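You operate a simulated robot arm through the tools that you are given. There is no shell and no other tool. Be economical: measure what you need, move in short steps, check, and stop when the job is done.

You are at the controls of a simulated robot arm. One attempt, no reset.

## Task
Check the thick silver blocks on the top of the brown cart. At the end: the thick silver block with the largest size on its label from the top of the brown cart is on the top of the packing table; the thick silver block with the smallest size on its label from the top of the brown cart is in the drawer of the packing table; whatever was shut is shut again. Leave all else as you found it, and nothing knocked over (what rides in a drawer may roll over).

Only the result counts: the job must be done as asked and must still hold three seconds after the hand-in. Knocking over, shifting, dropping, spilling or breaking anything else fails it.

## Robot
A 6-joint arm with a two-finger parallel gripper, fixed in place. Base frame: the origin is at the foot of the arm, x ahead of it, y to its left, z up. Lengths are in m, angles in rad, forces in N, time in s.
With the tool pointing down near the work surface it reaches from about 0.2 to 0.62 m from the base axis. Its first joint turns from -1.152 to 1.152 rad. Payload 2.7 kg.
Tool frame: the origin (TCP) lies between the finger pads and is the grasp point; the fingertips stand 0.023 m ahead of it; z points along the fingers, y is the line along which they close. Largest opening 0.094 m; finger width 0.038, thickness 0.01; the body of the gripper, 0.054 by 0.096 m, starts 0.039 m behind the TCP.
Orientation is told as [roll, pitch, yaw] about the base's x, y, z axes, in that order, counted from this pose: with the fingers straight down and closing along the base's y, the tool's x points along the base's -x, its y along +y and its z along -z.

## Interface
- The arm moves only by the tool step_arm. Its argument "increments" is a list of rows, each a list of 7 numbers: the shift along the tool's x, y, z in units of 20 mm (1.0 is 20 mm), then the turn, a rotation vector about the tool's x, y, z in units of 4 degrees (1.0 is 4 degrees), then the gripper command, from -1 (shut) to 1 (fully open), values between in proportion. In form: [[x, y, z, wx, wy, wz, gripper], ...]. A call has 1 to 10 rows; each row shifts and turns the commanded pose from where the row before left it, along the tool's axes as they then stand. A call with a number of a shift or a turn outside -1 to 1 is refused whole. Each row takes 0.2 s and may step no farther than 0.05 m and 0.15 rad from the row before; otherwise, or with a gripper value out of range, the whole call is refused. A pose out of reach is approached as far as the arm can. The call stops where the force on the tool passes 40 N (or 10 N more than at its start, if that is more) or the arm is blocked; 0.2 s more then pass. The fingers move at their own pace (about 0.045 m/s each) and stop on an object; they squeeze with about 42 N. The grip force told is the motor's: it shows also when the fingers shut on nothing. Time passes only in rows, and 0.2 s behind the last, so rows that do not move let the fingers close. The reply holds the time, the measured pose of the TCP, the force on the tool along the base axes, the opening and the grip force, in the units named above and with some noise, and new pictures: "pictures" is both (left out), scene, wrist or none.
- Cameras (640 x 400 px; columns grow to the right, rows downward): "scene" is fixed at [0.0794, -0.4312, 1.4037]; the picture's right is [0.73, -0.68, 0.00], its down [-0.46, -0.50, -0.73] and it looks along [0.50, 0.54, -0.68] (base axes); focal length 370 px, centre (320, 200). "wrist" rides on the gripper at [0.086, 0.016, -0.075] in the tool frame; the picture's right is [-0.18, 0.98, 0.00], its down [-0.58, -0.11, -0.81] and it looks along [-0.79, -0.15, 0.59] (tool axes); focal length 243 px, centre (320, 200). There is no depth. A picture from a camera that has moved, and an enlarged one, comes with that camera's place and axes in the base frame and with its lens. The place of the scene camera against the robot may be out by one fixed shift of up to 0.018 m in any direction.
- inspect(camera, box): a new picture of the part [left, top, right, bottom] of that camera's present view, enlarged. No time passes.
- close_job(): hands the job in; it is judged then, once.

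Go step by step. Nothing tells you positions but the pictures and the camera data: compare them with the known pose of the tool, close in by small moves and look again before you grip or let go. The budget is 120 turns and 170 pictures, counting those below and the enlarged ones. Unless the task says otherwise, let go and move clear before handing in, and close with one line.

The tools are called after ">>>" as a command line: name --pt "numbers of a row" for each row, then --argument value for the rest, lists and objects as JSON in quotes. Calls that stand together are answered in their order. step_arm: Moves the arm, as the interface text tells. Its arguments: {"type":"object","properties":{"increments":{"type":"array","items":{"type":"array","items":{"type":"number"}}},"pictures":{"type":"string","enum":["both","scene","wrist","none"]}},"required":["increments"]} The other tools are called the same way: inspect (camera, box) takes an enlarged picture of a part of a camera's view; close_job () hands the job in.

At the start:

```text
time: 0.0
ee_pos: [0.3277, 0.1219, 1.0756]
orientation: [0.0, -0.002, 0.003]
wrist_force: [-0.1, -0.5, 0.4]
gripper_width: 0.0937
grasp_force: 0.0
```

scene: 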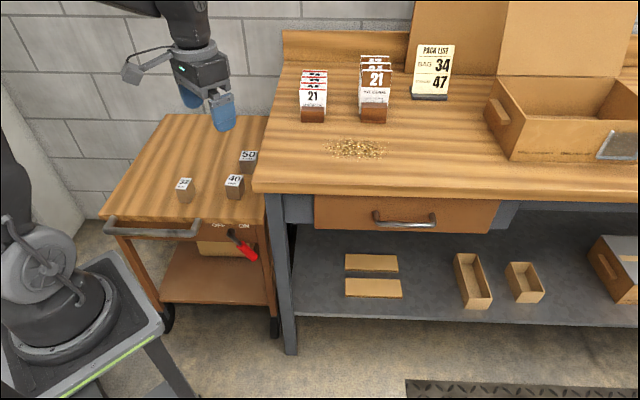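
wrist: 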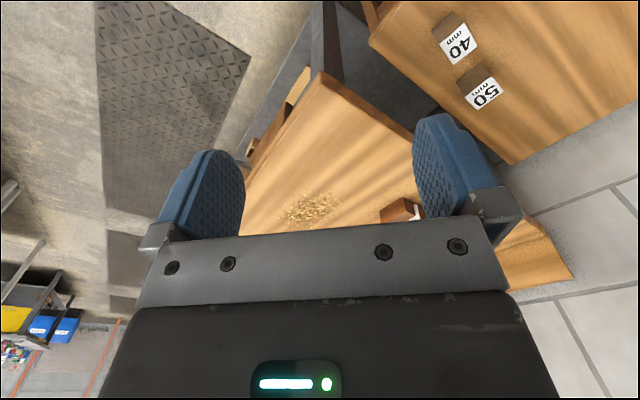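

I see three small blocks on the cart (left) and the packing table with a drawer to the right. I'll enlarge the views to read the labels.

>>> inspect --camera "scene" --box '[160, 130, 280, 205]'

>>> inspect --camera "scene" --box '[260, 170, 520, 330]'

>>> inspect --camera "wrist" --box '[360, 0, 600, 150]'

```text
5.33 times, centred on (220, 168) of scene
camera zoom: at [0.0794, -0.4312, 1.4037], right [0.73, -0.68, 0.0], down [-0.46, -0.5, -0.73], along [0.5, 0.54, -0.68], focal length 1972 px, centre (853, 373)
```

zoom: 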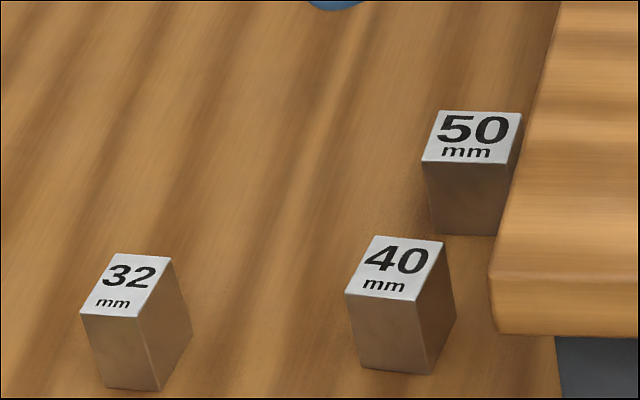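

```text
2.46 times, centred on (390, 250) of scene
camera zoom: at [0.0794, -0.4312, 1.4037], right [0.73, -0.68, 0.0], down [-0.46, -0.5, -0.73], along [0.5, 0.54, -0.68], focal length 910 px, centre (148, 77)
```

zoom: 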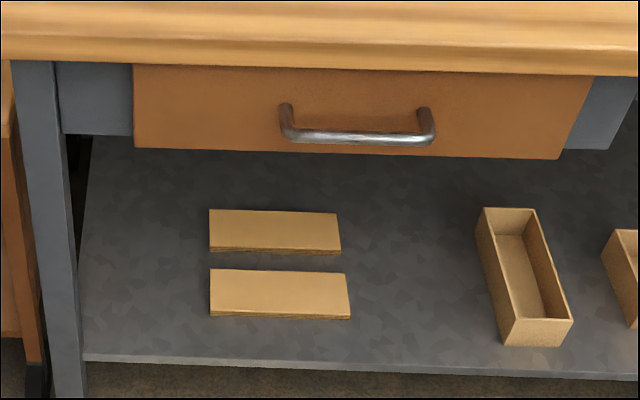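

```text
2.67 times, centred on (480, 75) of wrist
camera zoom: at [0.2429, 0.1381, 1.1496], right [0.18, 0.98, 0.0], down [0.58, -0.11, 0.81], along [0.79, -0.15, -0.59], focal length 647 px, centre (-107, 533)
```

zoom: 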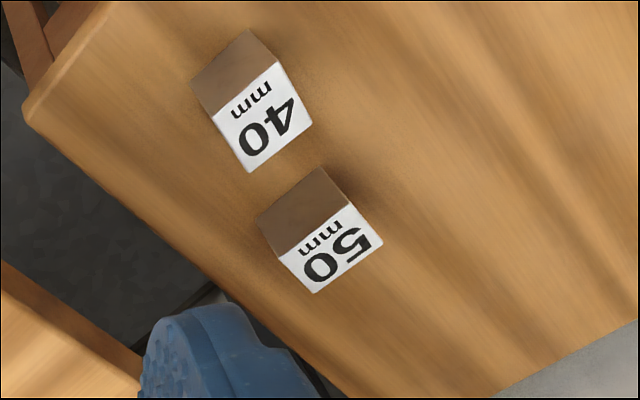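

The cart carries 32, 40 and 50 mm blocks; I estimate their tops at z≈0.71, with the table noticeably higher (~0.85). I'll move over the cart to view it all from above and triangulate.

>>> step_arm --pt "0.3 1 0 0 0 0 1" --pt "0.3 1 0 0 0 0 1" --pt "0.3 1 0 0 0 0 1" --pt "0.3 1 0 0 0 0 1" --pt "0.3 1 0 0 0 0 1" --pt "0.3 1 0 0 0 0 1" --pt "0.3 1 0 0 0 0 1" --pt "0.3 1 0 0 0 0 1" --pt "0.3 1 0 0 0 0 1" --pt "0.3 1 0 0 0 0 1"

```text
time: 2.2
ee_pos: [0.2673, 0.3232, 1.0736]
orientation: [0.001, -0.002, 0.003]
wrist_force: [-0.2, 0.0, 0.1]
gripper_width: 0.0941
grasp_force: 0.0
camera wrist: at [0.1823, 0.3387, 1.1486], right [0.18, 0.98, 0.0], down [0.58, -0.11, 0.81], along [0.79, -0.15, -0.59], focal length 243 px, centre (320, 200)
```

scene: 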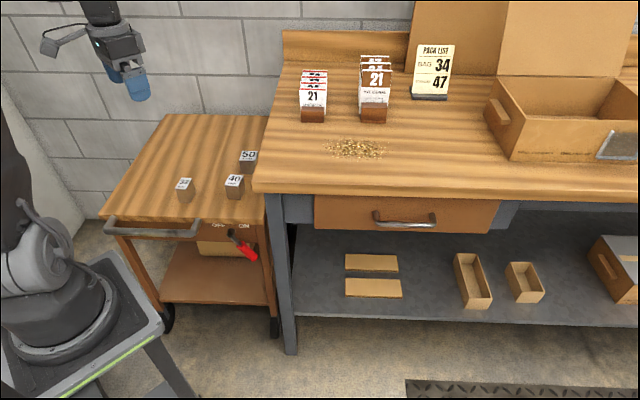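
wrist: 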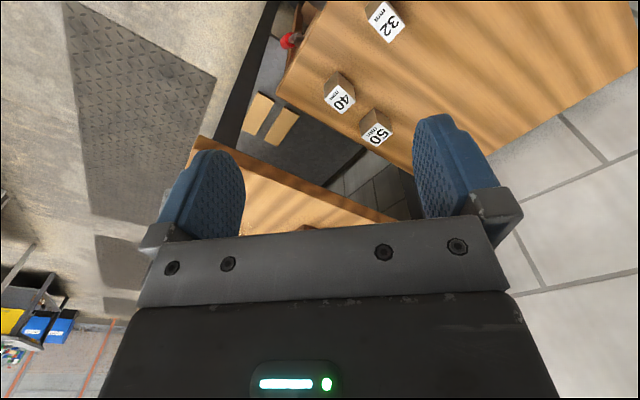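

>>> inspect --camera "wrist" --box '[240, 0, 480, 150]'

```text
2.67 times, centred on (360, 75) of wrist
camera zoom: at [0.1823, 0.3387, 1.1486], right [0.18, 0.98, 0.0], down [0.58, -0.11, 0.81], along [0.79, -0.15, -0.59], focal length 647 px, centre (213, 533)
```

zoom: 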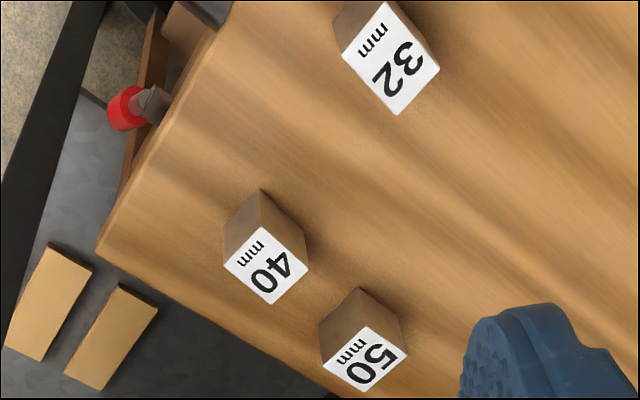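

Triangulating two wrist views: tops at z≈0.708; 50 mm at (0.550, 0.397), 40 mm at (0.449, 0.327), 32 mm at (0.337, 0.413), all turned ~45°. The 50 mm is far out, so I'll turn the gripper around (camera outward) to be able to tilt outward without hitting the 40 mm block.

>>> step_arm --pt "0 0 0 0 0 1 1" --pt "0 0 0 0 0 1 1" --pt "0 0 0 0 0 1 1" --pt "0 0 0 0 0 1 1" --pt "0 0 0 0 0 1 1" --pt "0 0 0 0 0 1 1" --pt "0 0 0 0 0 1 1" --pt "0 0 0 0 0 1 1" --pt "0 0 0 0 0 1 1" --pt "0 0 0 0 0 1 1" --pictures "none"

>>> step_arm --pt "0 0 0 0 0 1 1" --pt "0 0 0 0 0 1 1" --pt "0 0 0 0 0 1 1" --pt "0 0 0 0 0 1 1" --pt "0 0 0 0 0 1 1" --pt "0 0 0 0 0 1 1" --pt "0 0 0 0 0 1 1" --pt "0 0 0 0 0 1 1" --pt "0 0 0 0 0 1 1" --pt "0 0 0 0 0 1 1" --pictures "none"

>>> step_arm --pt "0 0 0 0 0 1 1" --pt "0 0 0 0 0 1 1" --pt "0 0 0 0 0 1 1" --pt "0 0 0 0 0 1 1" --pt "0 0 0 0 0 1 1" --pt "0 0 0 0 0 1 1" --pt "0 0 0 0 0 1 1" --pt "0 0 0 0 0 1 1" --pt "0 0 0 0 0 1 1" --pt "0 0 0 0 0 1 1"

```text
time: 4.4
ee_pos: [0.2671, 0.3229, 1.0752]
orientation: [0.003, 0.001, -0.698]
wrist_force: [-0.5, 0.1, 0.0]
gripper_width: 0.0941
grasp_force: 0.1
```

```text
time: 6.6
ee_pos: [0.2675, 0.3233, 1.0757]
orientation: [0.001, 0.001, -1.396]
wrist_force: [0.8, 0.0, 0.5]
gripper_width: 0.0936
grasp_force: 0.0
```

```text
time: 8.8
ee_pos: [0.2871, 0.309, 1.0746]
orientation: [-0.011, 0.004, -2.081]
wrist_force: [-0.5, 0.5, 0.1]
gripper_width: 0.0942
grasp_force: 0.0
out of reach, approached as far as the arm can: row 10
camera wrist: at [0.3454, 0.3749, 1.1489], right [0.77, -0.64, -0.01], down [-0.37, -0.46, 0.81], along [-0.52, -0.61, -0.59], focal length 243 px, centre (320, 200)
```

scene: 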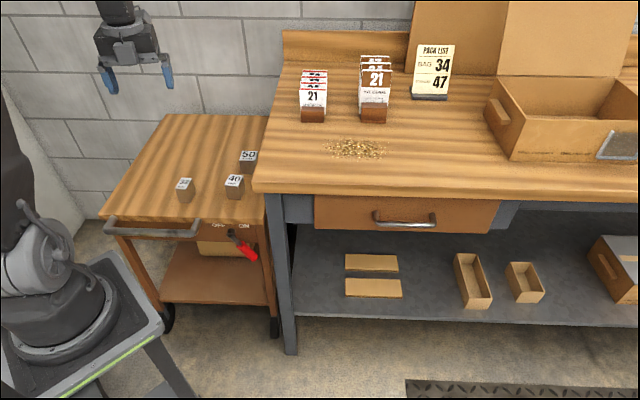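
wrist: 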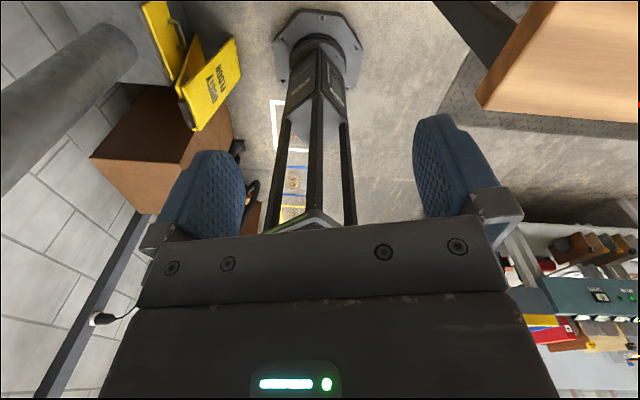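

The last joint stops near a yaw of about -2.9 rad relative to the base direction, which is only ~3° short of what I need farther out. I'll move over toward the 50 mm block high up and check what's reachable.

>>> step_arm --pt "0.85 0.97 0.5 0 0 0 1" --pt "0.85 0.97 0.5 0 0 0 1" --pt "0.85 0.97 0.5 0 0 0 1" --pt "0.85 0.97 0.5 0 0 0 1" --pt "0.85 0.97 0.5 0 0 0 1" --pt "0.85 0.97 0.5 0 0 0 1" --pt "0.85 0.97 0.5 0 0 0 1" --pt "0.85 0.97 0.5 0 0 0 1" --pt "0.85 0.97 0.5 0 0 0 1" --pt "0.85 0.97 0.5 0 0 0 1"

```text
time: 11.0
ee_pos: [0.5307, 0.3513, 0.9751]
orientation: [-0.001, -0.002, -2.094]
wrist_force: [0.4, -1.0, 0.0]
gripper_width: 0.0941
grasp_force: 0.0
out of reach, approached as far as the arm can: row 10
camera wrist: at [0.5895, 0.418, 1.0514], right [0.76, -0.65, 0.0], down [-0.38, -0.45, 0.81], along [-0.52, -0.61, -0.59], focal length 243 px, centre (320, 200)
```

scene: 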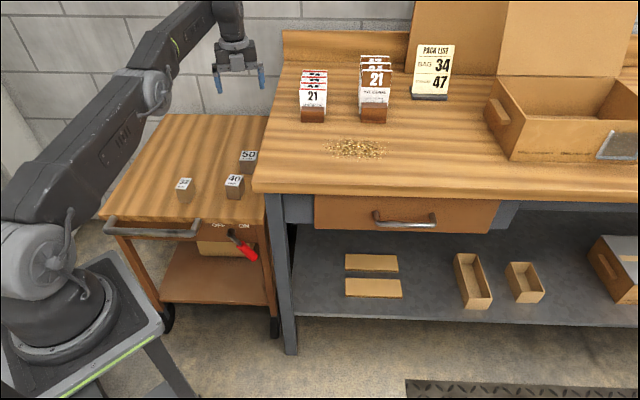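
wrist: 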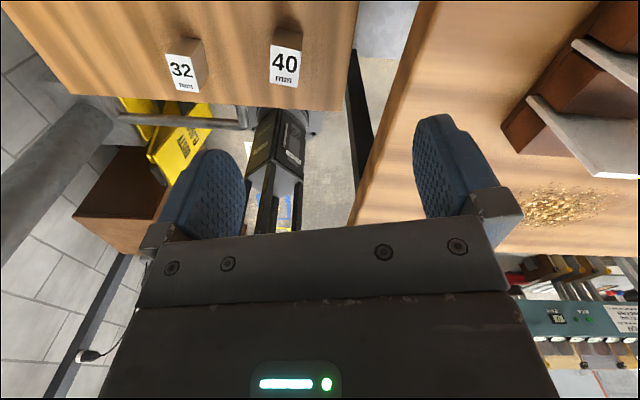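

The straight-down reach limit is ~0.637 m here, so a tilt outward is needed. I'll finish the yaw to match the block and tilt the tool outward by ~24°.

>>> step_arm --pt "0 0 0 0 0 1 1" --pt "0 0 0 0 0 1 1" --pt "0 0 0 0 0 1 1" --pt "0 0 0 0 0.5 0.1 1" --pt "0 0 0 0 1 0 1" --pt "0 0 0 0 1 0 1" --pt "0 0 0 0 1 0 1" --pt "0 0 0 0 1 0 1" --pt "0 0 0 0 1 0 1" --pt "0 0 0 0 0.5 0 1"

```text
time: 13.2
ee_pos: [0.5308, 0.3522, 0.9774]
orientation: [0.001, 0.421, -2.309]
wrist_force: [-0.7, 0.0, -0.6]
gripper_width: 0.0938
grasp_force: 0.1
camera wrist: at [0.5773, 0.3763, 1.0812], right [0.61, -0.79, -0.08], down [-0.66, -0.56, 0.5], along [-0.43, -0.26, -0.86], focal length 243 px, centre (320, 200)
```

scene: 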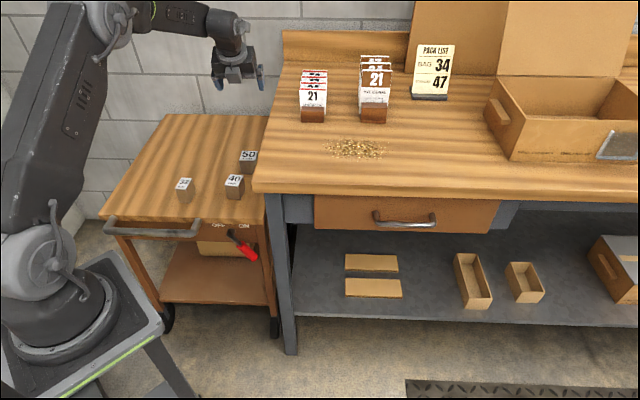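
wrist: 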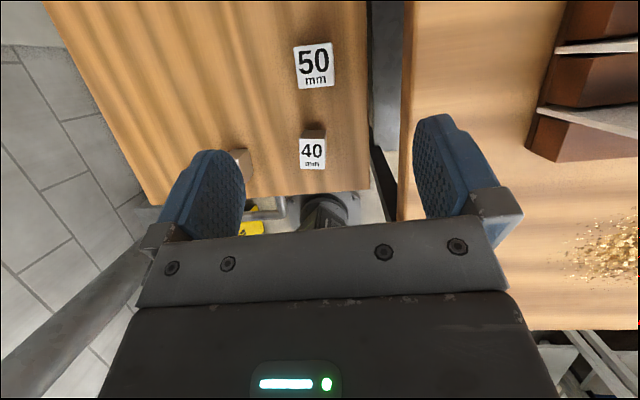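

>>> inspect --camera "wrist" --box '[230, 20, 390, 120]'

```text
4.00 times, centred on (310, 70) of wrist
camera zoom: at [0.5773, 0.3763, 1.0812], right [0.61, -0.79, -0.08], down [-0.66, -0.56, 0.5], along [-0.43, -0.26, -0.86], focal length 970 px, centre (360, 720)
```

zoom: 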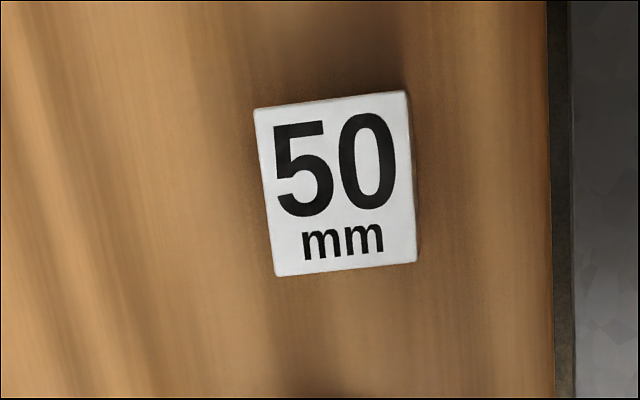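

The 50 mm block is a 5 cm square centred at (0.550, 0.398), turned to 43.3°. I'll adjust yaw by 4.4° and come down to z≈0.80 above it, still clear of it.

>>> step_arm --pt "0 0 0 -0.45 0 1 1" --pt "-0.171 -0.114 1 0 0 0 1" --pt "-0.171 -0.114 1 0 0 0 1" --pt "-0.171 -0.114 1 0 0 0 1" --pt "-0.171 -0.114 1 0 0 0 1" --pt "-0.171 -0.114 1 0 0 0 1" --pt "-0.171 -0.114 1 0 0 0 1" --pt "-0.171 -0.114 1 0 0 0 1" --pt "-0.171 -0.114 1 0 0 0 1" --pt "-0.171 -0.114 1 0 0 0 1"

```text
time: 15.4
ee_pos: [0.5526, 0.3926, 0.8008]
orientation: [-0.007, 0.423, -2.381]
wrist_force: [-0.9, 0.1, -1.0]
gripper_width: 0.094
grasp_force: 0.0
out of reach, approached as far as the arm can: row 9
camera wrist: at [0.6011, 0.4136, 0.9046], right [0.56, -0.83, -0.08], down [-0.7, -0.52, 0.5], along [-0.45, -0.22, -0.86], focal length 243 px, centre (320, 200)
```

scene: 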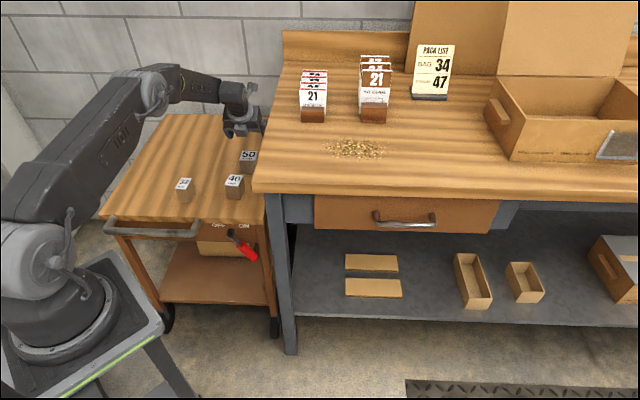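
wrist: 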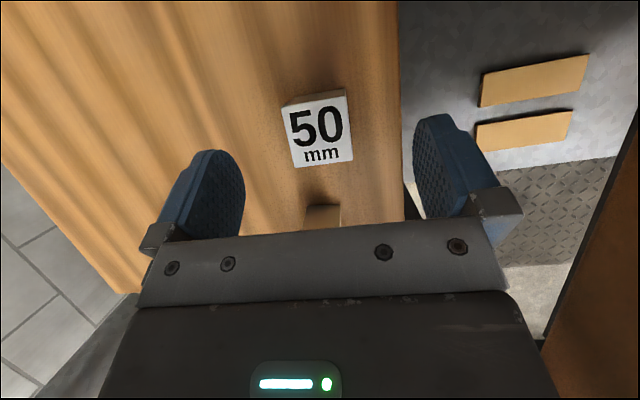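

The fingers straddle the block's line, with 9 cm to go. I'll descend most of the way and check.

>>> step_arm --pt "-0.34 -0.08 0.8 0 0 -0.3 1" --pt "-0.34 -0.07 0.8 0 0 0 1" --pt "-0.34 -0.07 0.8 0 0 0 1" --pt "-0.34 -0.07 0.8 0 0 0 1"

>>> inspect --camera "scene" --box '[160, 70, 320, 210]'

```text
time: 16.4
ee_pos: [0.5503, 0.3984, 0.73]
orientation: [0.005, 0.42, -2.36]
wrist_force: [0.9, 0.2, 0.6]
gripper_width: 0.0939
grasp_force: 0.1
camera wrist: at [0.5965, 0.4209, 0.8343], right [0.57, -0.82, -0.07], down [-0.69, -0.53, 0.5], along [-0.44, -0.24, -0.86], focal length 243 px, centre (320, 200)
```

scene: 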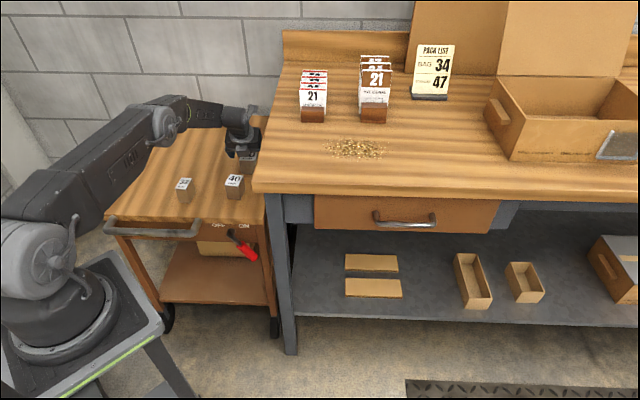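
wrist: 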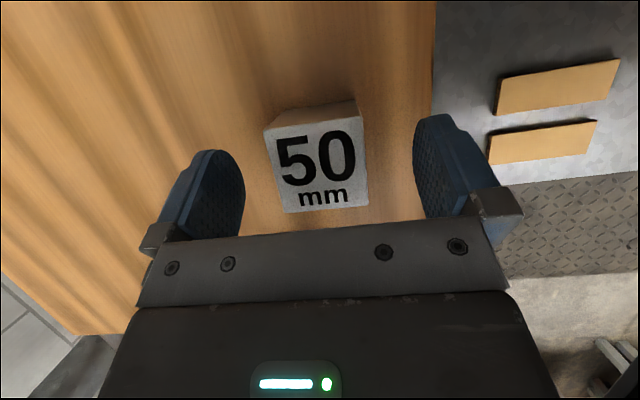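

```text
2.86 times, centred on (240, 140) of scene
camera zoom: at [0.0794, -0.4312, 1.4037], right [0.73, -0.68, 0.0], down [-0.46, -0.5, -0.73], along [0.5, 0.54, -0.68], focal length 1056 px, centre (549, 371)
```

zoom: 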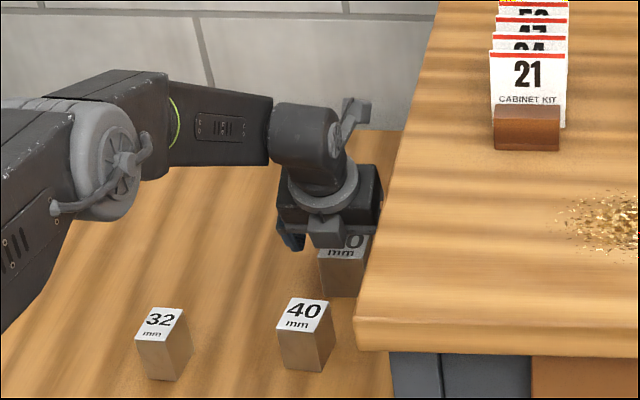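

Centred over the block. I'll go down to z≈0.697 and close.

>>> step_arm --pt "-0.33 0 0.75 0 0 0 1" --pt "-0.33 0 0.75 0 0 0 1" --pt "0 0 0 0 0 0 -1" --pt "0 0 0 0 0 0 -1" --pt "0 0 0 0 0 0 -1" --pt "0 0 0 0 0 0 -1" --pt "0 0 0 0 0 0 -1"

```text
time: 18.0
ee_pos: [0.5494, 0.3983, 0.6985]
orientation: [0.004, 0.422, -2.357]
wrist_force: [-0.2, 1.3, 0.5]
gripper_width: 0.0497
grasp_force: 42.0
camera wrist: at [0.597, 0.4205, 0.8023], right [0.57, -0.82, -0.07], down [-0.69, -0.53, 0.5], along [-0.44, -0.24, -0.86], focal length 243 px, centre (320, 200)
```

scene: 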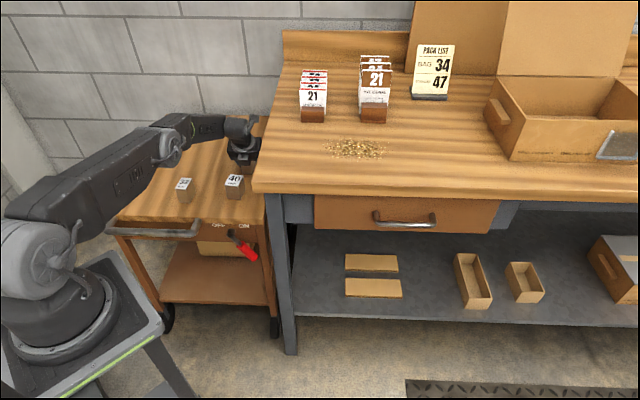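
wrist: 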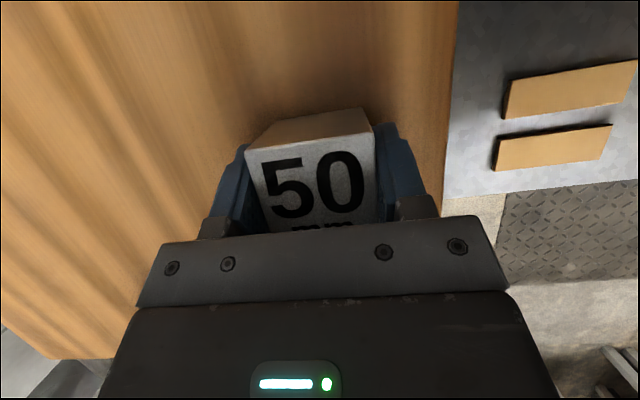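

Gripped at 49.7 mm. Lifting straight up.

>>> step_arm --pt "0.408 0 -0.913 0 0 0 -1" --pt "0.408 0 -0.913 0 0 0 -1" --pt "0.408 0 -0.913 0 0 0 -1" --pt "0.408 0 -0.913 0 0 0 -1" --pt "0.408 0 -0.913 0 0 0 -1" --pt "0.408 0 -0.913 0 0 0 -1" --pt "0.408 0 -0.913 0 0 0 -1" --pt "0.408 0 -0.913 0 0 0 -1" --pt "0.408 0 -0.913 0 0 0 -1" --pt "0.408 0 -0.913 0 0 0 -1" --pictures "none"

>>> step_arm --pt "0.408 0 -0.913 0 0 0 -1" --pt "0.408 0 -0.913 0 0 0 -1" --pt "0.408 0 -0.913 0 0 0 -1" --pt "0.408 0 -0.913 0 0 0 -1"

```text
time: 20.2
ee_pos: [0.5501, 0.3959, 0.8991]
orientation: [0.002, 0.418, -2.357]
wrist_force: [-0.1, 0.6, -3.9]
gripper_width: 0.0499
grasp_force: 42.1
out of reach, approached as far as the arm can: row 9
```

```text
time: 21.2
ee_pos: [0.5535, 0.3906, 0.9778]
orientation: [0.005, 0.421, -2.357]
wrist_force: [-0.3, -0.5, -3.3]
gripper_width: 0.0497
grasp_force: 41.9
out of reach, approached as far as the arm can: row 2
camera wrist: at [0.6, 0.4136, 1.0818], right [0.58, -0.81, -0.07], down [-0.69, -0.53, 0.5], along [-0.44, -0.24, -0.86], focal length 243 px, centre (320, 200)
```

scene: 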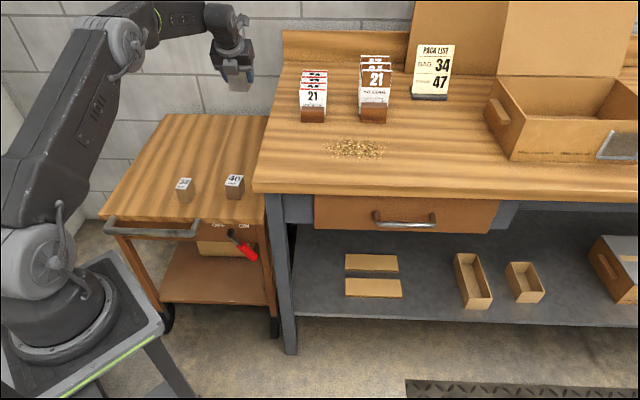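
wrist: 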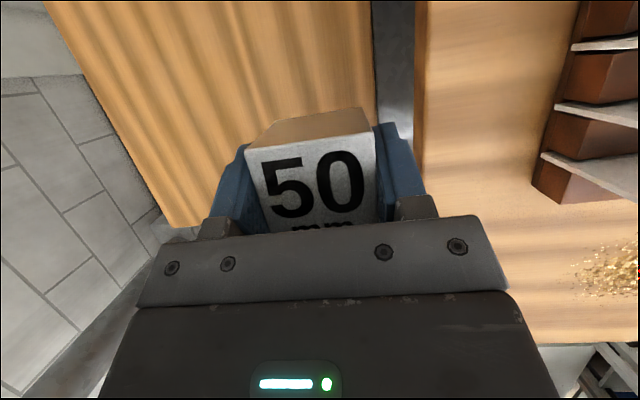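

The block is up and clear. I'll carry it at this height (same tilt) to a free spot on the table near the front-left corner, about (0.50, 0.13).

>>> step_arm --pt "-0.95 0.7 -0.42 0 0 0 -1" --pt "-0.95 0.7 -0.42 0 0 0 -1" --pt "-0.95 0.7 -0.42 0 0 0 -1" --pt "-0.95 0.7 -0.42 0 0 0 -1" --pt "-0.95 0.7 -0.42 0 0 0 -1" --pt "-0.95 0.7 -0.42 0 0 0 -1" --pt "-0.95 0.7 -0.42 0 0 0 -1" --pt "-0.95 0.7 -0.42 0 0 0 -1" --pt "-0.95 0.7 -0.42 0 0 0 -1" --pt "-0.95 0.7 -0.42 0 0 0 -1"

```text
time: 23.4
ee_pos: [0.5014, 0.1486, 0.9786]
orientation: [0.01, 0.421, -2.364]
wrist_force: [0.6, -0.3, -3.4]
gripper_width: 0.0499
grasp_force: 41.7
camera wrist: at [0.5487, 0.1702, 1.0819], right [0.57, -0.82, -0.07], down [-0.69, -0.52, 0.5], along [-0.44, -0.24, -0.86], focal length 243 px, centre (320, 200)
```

scene: 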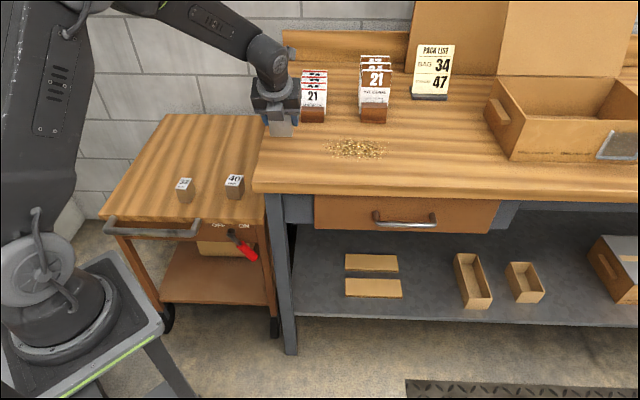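
wrist: 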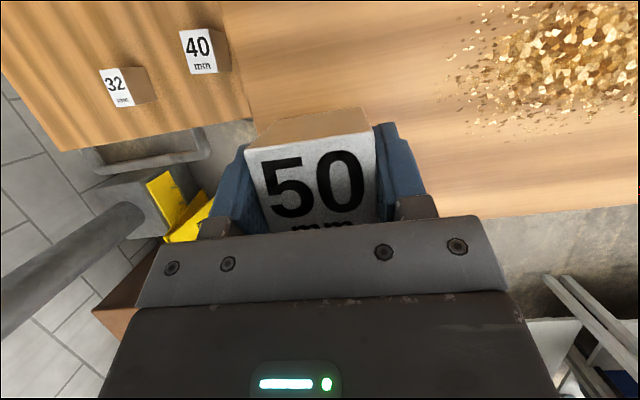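

The spot below is free: ~6 cm from the left edge, ~12 cm from the front, and ~10 cm from the granules. I'll lower in stages watching the force.

>>> step_arm --pt "-0.408 0 0.913 0 0 0 -1" --pt "-0.408 0 0.913 0 0 0 -1" --pt "-0.408 0 0.913 0 0 0 -1" --pictures "none"

>>> step_arm --pt "0 0 0 0 0 0 -1"

>>> inspect --camera "scene" --box '[225, 90, 345, 200]'

```text
time: 24.2
ee_pos: [0.502, 0.1481, 0.9187]
orientation: [0.011, 0.421, -2.363]
wrist_force: [-4.4, -1.3, 7.0]
gripper_width: 0.05
grasp_force: 42.0
```

```text
time: 24.6
ee_pos: [0.5015, 0.1465, 0.9185]
orientation: [0.01, 0.422, -2.363]
wrist_force: [-5.1, -0.5, 11.8]
gripper_width: 0.0499
grasp_force: 41.9
camera wrist: at [0.5482, 0.1701, 1.0224], right [0.57, -0.82, -0.07], down [-0.69, -0.52, 0.5], along [-0.44, -0.24, -0.87], focal length 243 px, centre (320, 200)
```

scene: 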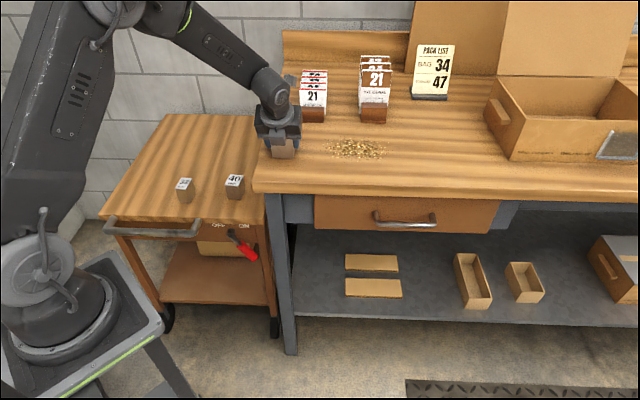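
wrist: 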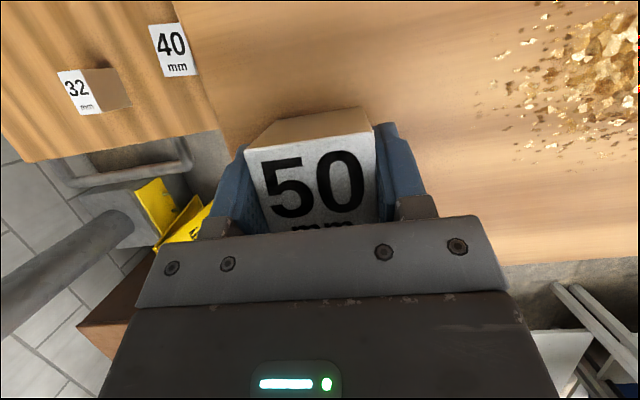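

```text
3.64 times, centred on (285, 145) of scene
camera zoom: at [0.0791, -0.4312, 1.4036], right [0.73, -0.68, 0.0], down [-0.46, -0.5, -0.73], along [0.5, 0.54, -0.68], focal length 1344 px, centre (447, 400)
```

zoom: 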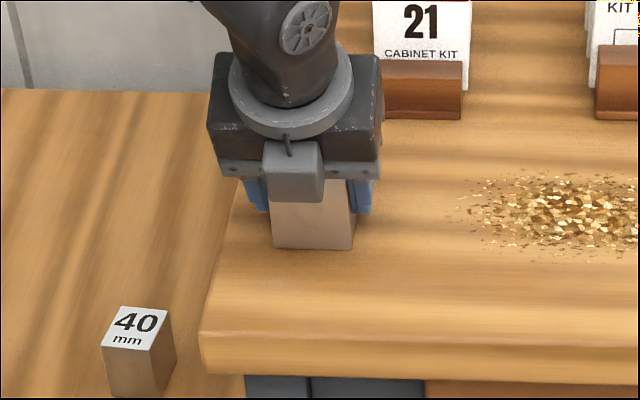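

The block has touched down on the table (force up ~15 N; table top ≈ 0.88). I'll ease up slightly, open, and retreat along the tool axis.

>>> step_arm --pt "0.03 0 -0.06 0 0 0 -1" --pt "0 0 0 0 0 0 -1" --pictures "none"

>>> step_arm --pt "0 0 0 0 0 0 0.3" --pt "0 0 0 0 0 0 0.9" --pt "0 0 0 0 0 0 0.9"

```text
time: 25.2
ee_pos: [0.5011, 0.1482, 0.919]
orientation: [0.007, 0.419, -2.364]
wrist_force: [1.4, 0.3, -0.1]
gripper_width: 0.0499
grasp_force: 42.1
```

```text
time: 26.0
ee_pos: [0.5012, 0.1471, 0.9187]
orientation: [0.009, 0.42, -2.363]
wrist_force: [0.4, -0.5, 0.5]
gripper_width: 0.089
grasp_force: 0.0
camera wrist: at [0.5485, 0.1703, 1.023], right [0.57, -0.82, -0.07], down [-0.69, -0.52, 0.5], along [-0.44, -0.24, -0.86], focal length 243 px, centre (320, 200)
```

scene: 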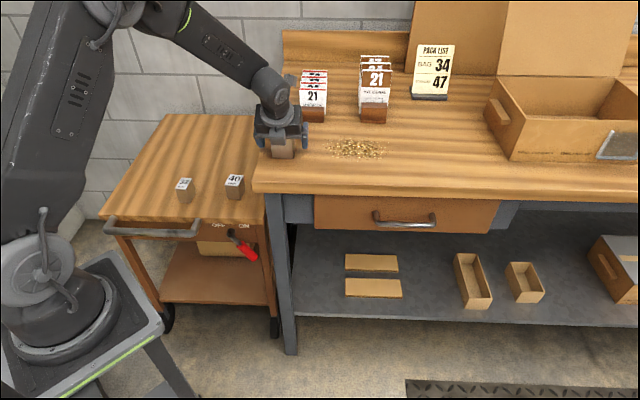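
wrist: 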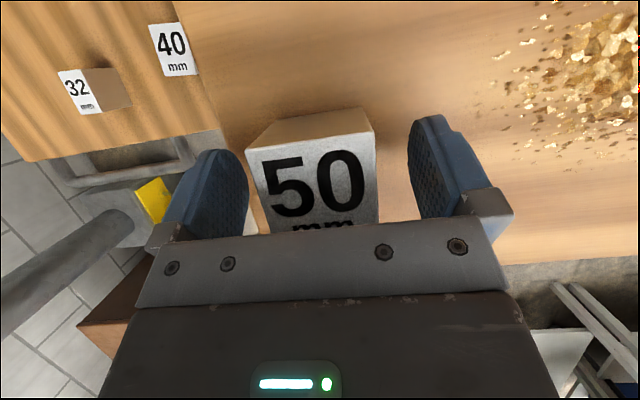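

The 50 mm block stands on the table. I'll go straight up, then untilt and turn the tool for the drawer handle (bar est. around (0.596, -0.158, 0.79), drawer pulls toward (-0.7, -0.7)).

>>> step_arm --pt "0.408 0 -0.913 0 0 0 0.9" --pt "0.408 0 -0.913 0 0 0 0.9" --pt "0.408 0 -0.913 0 0 0 0.9" --pt "0.408 0 -0.913 0 0 0 0.9" --pt "0.408 0 -0.913 0 0 0 0.9" --pt "0.408 0 -0.913 0 0 0 0.9" --pt "0.408 0 -0.913 0 0 0 0.9" --pt "0 0 0 0 -1 0 0.9" --pt "0 0 0 0 -1 0 0.9" --pt "0 0 0 0 -1 0 0.9"

>>> step_arm --pt "0 0 0 0 -1 0 0.9" --pt "0 0 0 0 -1 0 0.9" --pt "0 0 0 0 -1 0 0.9" --pt "0 0 0 0 0 -1 0.9" --pt "0 0 0 0 0 -1 0.9" --pt "0 0 0 0 0 -1 0.9" --pt "0 0 0 0 0 -1 0.9" --pt "0 0 0 0 0 -1 0.9" --pt "0 0 0 0 0 -1 0.9" --pt "0 0 0 0 0 -1 0.9" --pictures "none"

>>> step_arm --pt "0 0 0 0 0 -1 0.9" --pt "0 0 0 0 0 -1 0.9" --pt "0 0 0 0 0 -1 0.9" --pt "0 0 0 0 0 -1 0.9" --pt "0 0 0 0 0 -1 0.9" --pt "0 0 0 0 0 -1 0.9" --pt "0 0 0 0 0 -1 0.9" --pt "0 0 0 0 0 -1 0.9" --pt "0 0 0 0 0 -1 0.9" --pt "0 0 0 0 0 -1 0.9"

```text
time: 28.2
ee_pos: [0.5007, 0.1494, 1.0618]
orientation: [0.011, 0.21, -2.366]
wrist_force: [0.3, 0.2, 0.3]
gripper_width: 0.0896
grasp_force: 0.2
camera wrist: at [0.5626, 0.1856, 1.1515], right [0.56, -0.83, -0.03], down [-0.61, -0.43, 0.67], along [-0.57, -0.35, -0.74], focal length 243 px, centre (320, 200)
```

scene: 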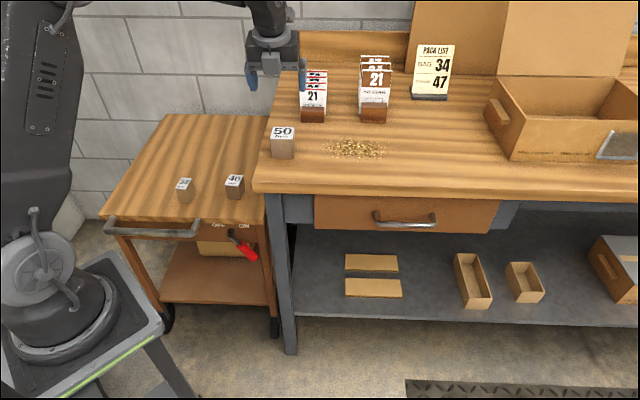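
wrist: 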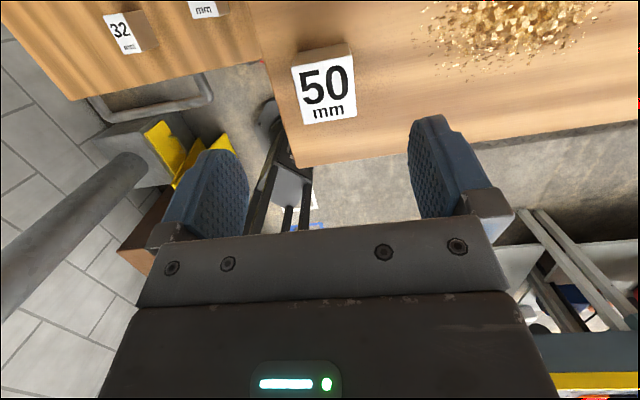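

```text
time: 30.4
ee_pos: [0.5009, 0.1468, 1.0601]
orientation: [0.007, -0.004, -1.878]
wrist_force: [0.2, 0.4, 0.1]
gripper_width: 0.0893
grasp_force: 0.0
```

```text
time: 32.6
ee_pos: [0.5007, 0.148, 1.06]
orientation: [0.002, -0.006, -1.178]
wrist_force: [-0.1, 0.0, -0.2]
gripper_width: 0.0894
grasp_force: 0.1
camera wrist: at [0.4839, 0.235, 1.1342], right [0.98, 0.21, 0.01], down [0.12, -0.57, 0.81], along [0.17, -0.79, -0.59], focal length 243 px, centre (320, 200)
```

scene: 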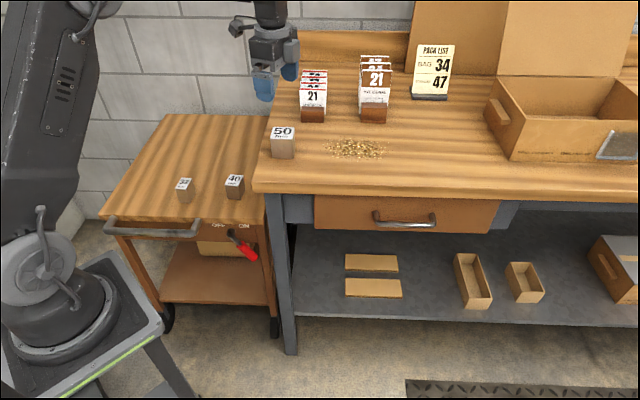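
wrist: 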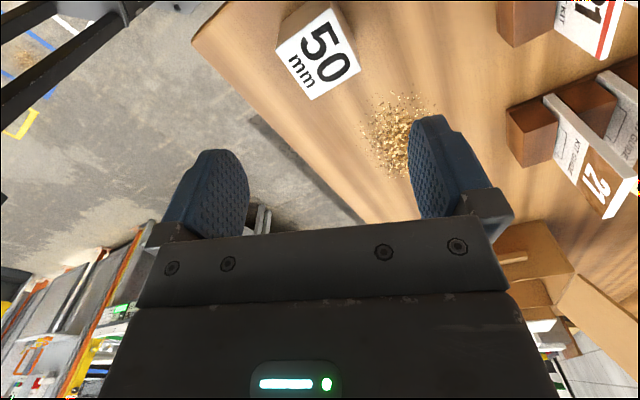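

>>> step_arm --pt "0 0 0 0 0 -0.94 0.9" --pt "0 0 0 0 0 -0.94 0.9" --pt "0 0 0 0 0 -0.94 0.9" --pt "0 0 0 0 0 -0.94 0.9" --pt "0 0 0 0 0 -0.94 0.9" --pt "0 0 0 0 0 -0.92 0.9" --pt "-0.75 -1 0 0 0 0 0.9" --pt "-0.75 -1 0 0 0 0 0.9" --pt "-0.75 -1 0 0 0 0 0.9" --pt "-0.75 -1 0 0 0 0 0.9" --pictures "none"

>>> step_arm --pt "-0.75 -1 0 0 0 0 0.9" --pt "-0.75 -1 0 0 0 0 0.9" --pt "-0.75 -1 0 0 0 0 0.9" --pt "-0.75 -1 0 0 0 0 0.9" --pt "-0.75 -1 0 0 0 0 0.9" --pt "-0.75 -1 0 0 0 0 0.9" --pt "-0.75 -1 0 0 0 0 0.9" --pt "-0.75 -1 0 0 0 0 0.9" --pt "-0.75 -1 0 0 0 0 0.9" --pt "-0.75 -1 0 0 0 0 0.9" --pictures "none"

>>> step_arm --pt "-0.75 -1 0 -1 0 0 0.9" --pt "-0.75 -0.9 0.5 -1 0 0 0.9" --pt "-0.75 -0.9 0.5 -1 0 0 0.9" --pt "0 0 0 -1 0 0 0.9" --pt "0 0 0 -1 0 0 0.9" --pt "0 0 0 -1 0 0 0.9" --pt "0 0 0 -1 0 0 0.9" --pt "0 0 0 -1 0 0 0.9" --pt "0 0 0 -1 0 0 0.9" --pt "0 0 0 -1 0 0 0.9"

```text
time: 34.8
ee_pos: [0.4859, 0.0493, 1.0601]
orientation: [0.002, -0.009, -0.788]
wrist_force: [-0.5, -0.8, 0.0]
gripper_width: 0.0894
grasp_force: 0.0
```

```text
time: 37.0
ee_pos: [0.4508, -0.1993, 1.0606]
orientation: [0.001, -0.008, -0.789]
wrist_force: [-0.6, -0.6, 0.1]
gripper_width: 0.0894
grasp_force: 0.1
```

```text
time: 39.2
ee_pos: [0.4443, -0.2667, 1.0383]
orientation: [0.699, -0.008, -0.786]
wrist_force: [0.5, -1.1, -0.9]
gripper_width: 0.0896
grasp_force: 0.0
camera wrist: at [0.3591, -0.2313, 1.1056], right [0.66, 0.4, 0.64], down [-0.02, -0.83, 0.55], along [0.75, -0.38, -0.54], focal length 243 px, centre (320, 200)
```

scene: 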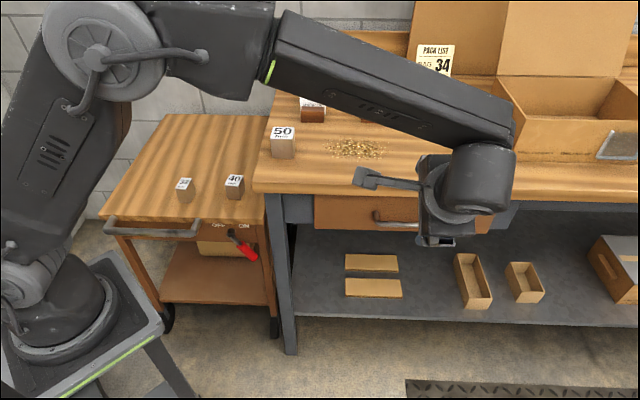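
wrist: 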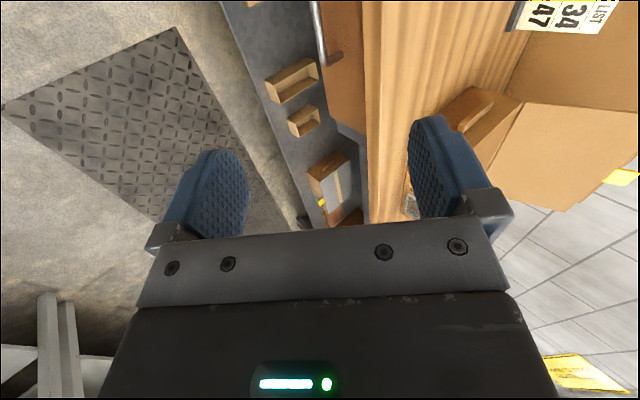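

Now tilting to ~64° from vertical and lowering to a pre-grasp in front of the handle.

>>> step_arm --pt "0 0 0 -1 0 0 0.9" --pt "0 0 0 -1 0 0 0.9" --pt "0 0 0 -1 0 0 0.9" --pt "0 0 0 -1 0 0 0.9" --pt "0 0 0 -1 0 0 0.9" --pt "0 0 0 -1 0 0 0.9" --pt "-0.15 -0.73 0.53 0 0 0 0.9" --pt "-0.15 -0.73 0.53 0 0 0 0.9" --pt "-0.15 -0.73 0.53 0 0 0 0.9" --pt "-0.15 -0.73 0.53 0 0 0 0.9" --pictures "none"

>>> step_arm --pt "-0.15 -0.73 0.53 0 0 0 0.9" --pt "-0.15 -0.73 0.53 0 0 0 0.9" --pt "-0.15 -0.73 0.53 0 0 0 0.9" --pt "-0.15 -0.73 0.53 0 0 0 0.9" --pt "-0.15 -0.73 0.53 0 0 0 0.9"

```text
time: 41.4
ee_pos: [0.4623, -0.2682, 0.9663]
orientation: [1.116, -0.009, -0.788]
wrist_force: [0.6, 0.2, -0.5]
gripper_width: 0.0893
grasp_force: 0.0
```

```text
time: 42.6
ee_pos: [0.4848, -0.2666, 0.8781]
orientation: [1.117, -0.01, -0.791]
wrist_force: [0.9, 1.1, 0.6]
gripper_width: 0.0892
grasp_force: 0.1
camera wrist: at [0.3823, -0.2486, 0.9253], right [0.43, 0.18, 0.89], down [-0.14, -0.96, 0.26], along [0.89, -0.24, -0.38], focal length 243 px, centre (320, 200)
```

scene: 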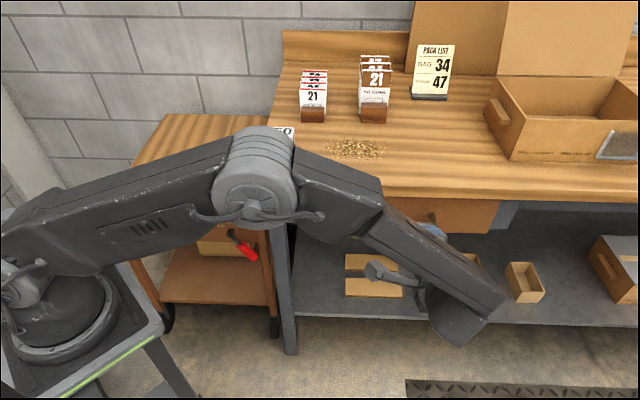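
wrist: 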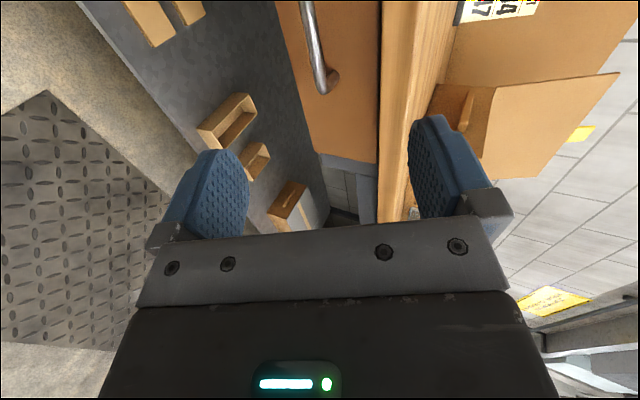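

The handle bar is in the wrist view. I'll enlarge it here, then lower by 6 cm and enlarge again to triangulate it.

>>> inspect --camera "wrist" --box '[240, 0, 440, 125]'

>>> step_arm --pt "0 -0.9 0.438 0 0 0 0.9" --pt "0 -0.9 0.438 0 0 0 0.9" --pt "0 -0.9 0.438 0 0 0 0.9" --pictures "scene"

>>> inspect --camera "wrist" --box '[240, 0, 440, 125]'

```text
3.20 times, centred on (340, 62) of wrist
camera zoom: at [0.3823, -0.2486, 0.9253], right [0.43, 0.18, 0.89], down [-0.14, -0.96, 0.26], along [0.89, -0.24, -0.38], focal length 776 px, centre (256, 640)
```

zoom: 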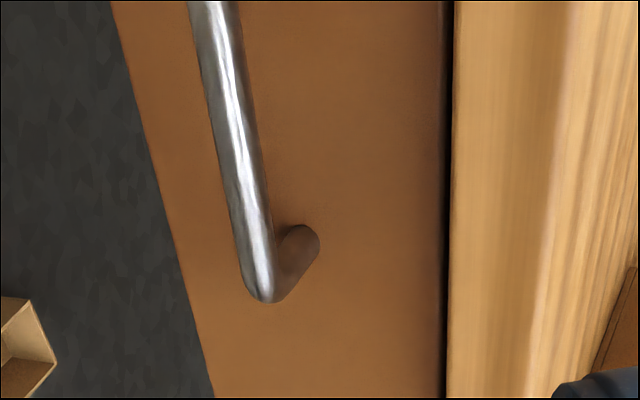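

```text
time: 43.4
ee_pos: [0.4827, -0.2672, 0.8192]
orientation: [1.119, -0.011, -0.789]
wrist_force: [0.1, -0.1, -0.4]
gripper_width: 0.0894
grasp_force: 0.1
```

scene: 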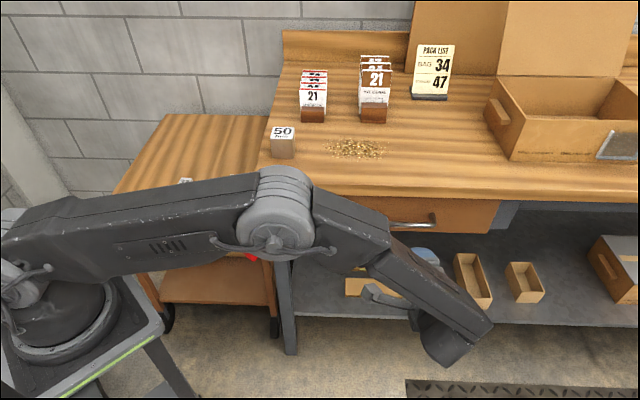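

```text
3.20 times, centred on (340, 62) of wrist
camera zoom: at [0.3821, -0.2487, 0.8652], right [0.43, 0.18, 0.89], down [-0.14, -0.96, 0.26], along [0.89, -0.24, -0.39], focal length 776 px, centre (256, 640)
```

zoom: 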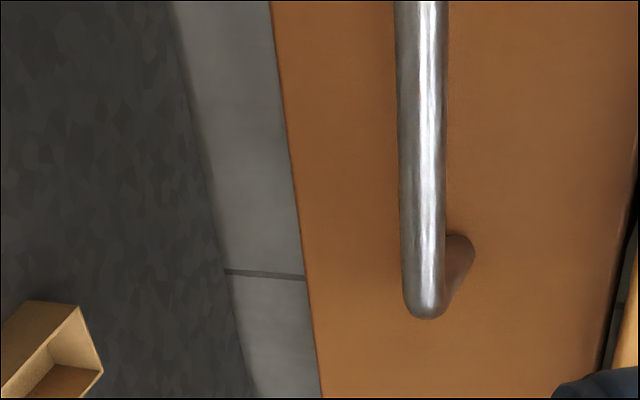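

Bar: centre ≈ (0.605, -0.148, 0.785), standing ~4 cm off the drawer front. I'll turn the tool nearer to horizontal, narrow the opening to ~4 cm, and advance most of the way.

>>> step_arm --pt "0 0 0 -1 0 0 -0.1" --pt "0 0 0 -1 0 0 -0.1" --pt "0 0 0 -1 0 0 -0.1" --pt "-0.1 0.4 0.8 0 0 0 -0.1" --pt "0 0 0.8 0 0 0 -0.1" --pt "0 0 0.8 0 0 0 -0.1" --pt "0 0 0.8 0 0 0 -0.1" --pt "0 0 0.8 0 0 0 -0.1" --pt "0 0 0.8 0 0 0 -0.1"

>>> inspect --camera "wrist" --box '[160, 0, 480, 200]'

```text
time: 45.4
ee_pos: [0.5541, -0.2026, 0.803]
orientation: [1.329, -0.009, -0.788]
wrist_force: [0.0, -0.2, -1.0]
gripper_width: 0.0425
grasp_force: 0.1
camera wrist: at [0.4461, -0.1898, 0.8364], right [0.29, 0.04, 0.96], down [-0.16, -0.98, 0.09], along [0.94, -0.18, -0.28], focal length 243 px, centre (320, 200)
```

scene: 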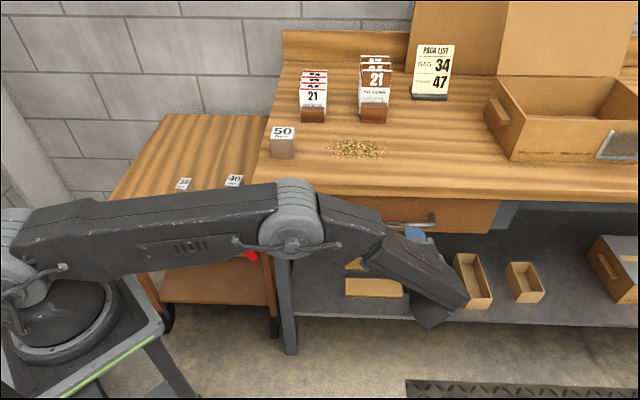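
wrist: 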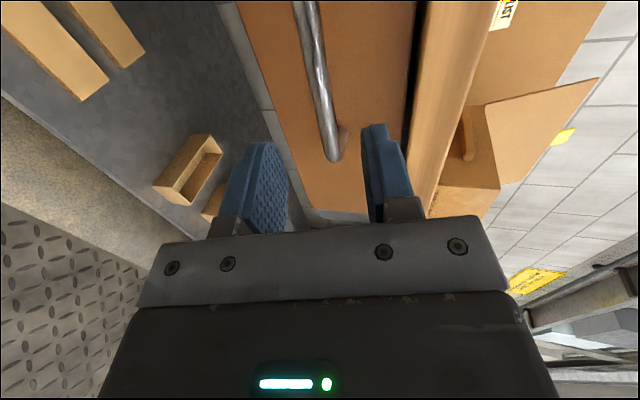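

```text
2.00 times, centred on (320, 100) of wrist
camera zoom: at [0.4461, -0.1898, 0.8364], right [0.29, 0.04, 0.96], down [-0.16, -0.98, 0.09], along [0.94, -0.18, -0.28], focal length 485 px, centre (320, 400)
```

zoom: 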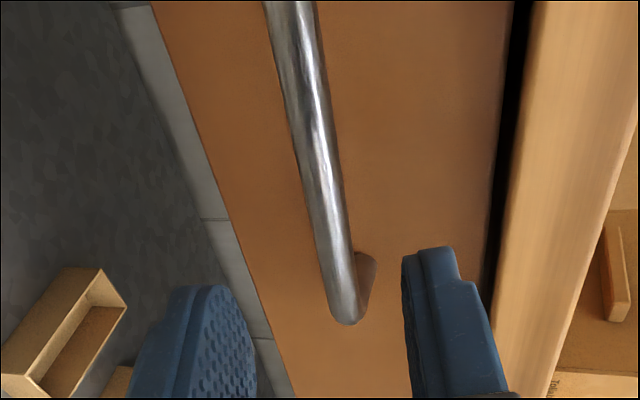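

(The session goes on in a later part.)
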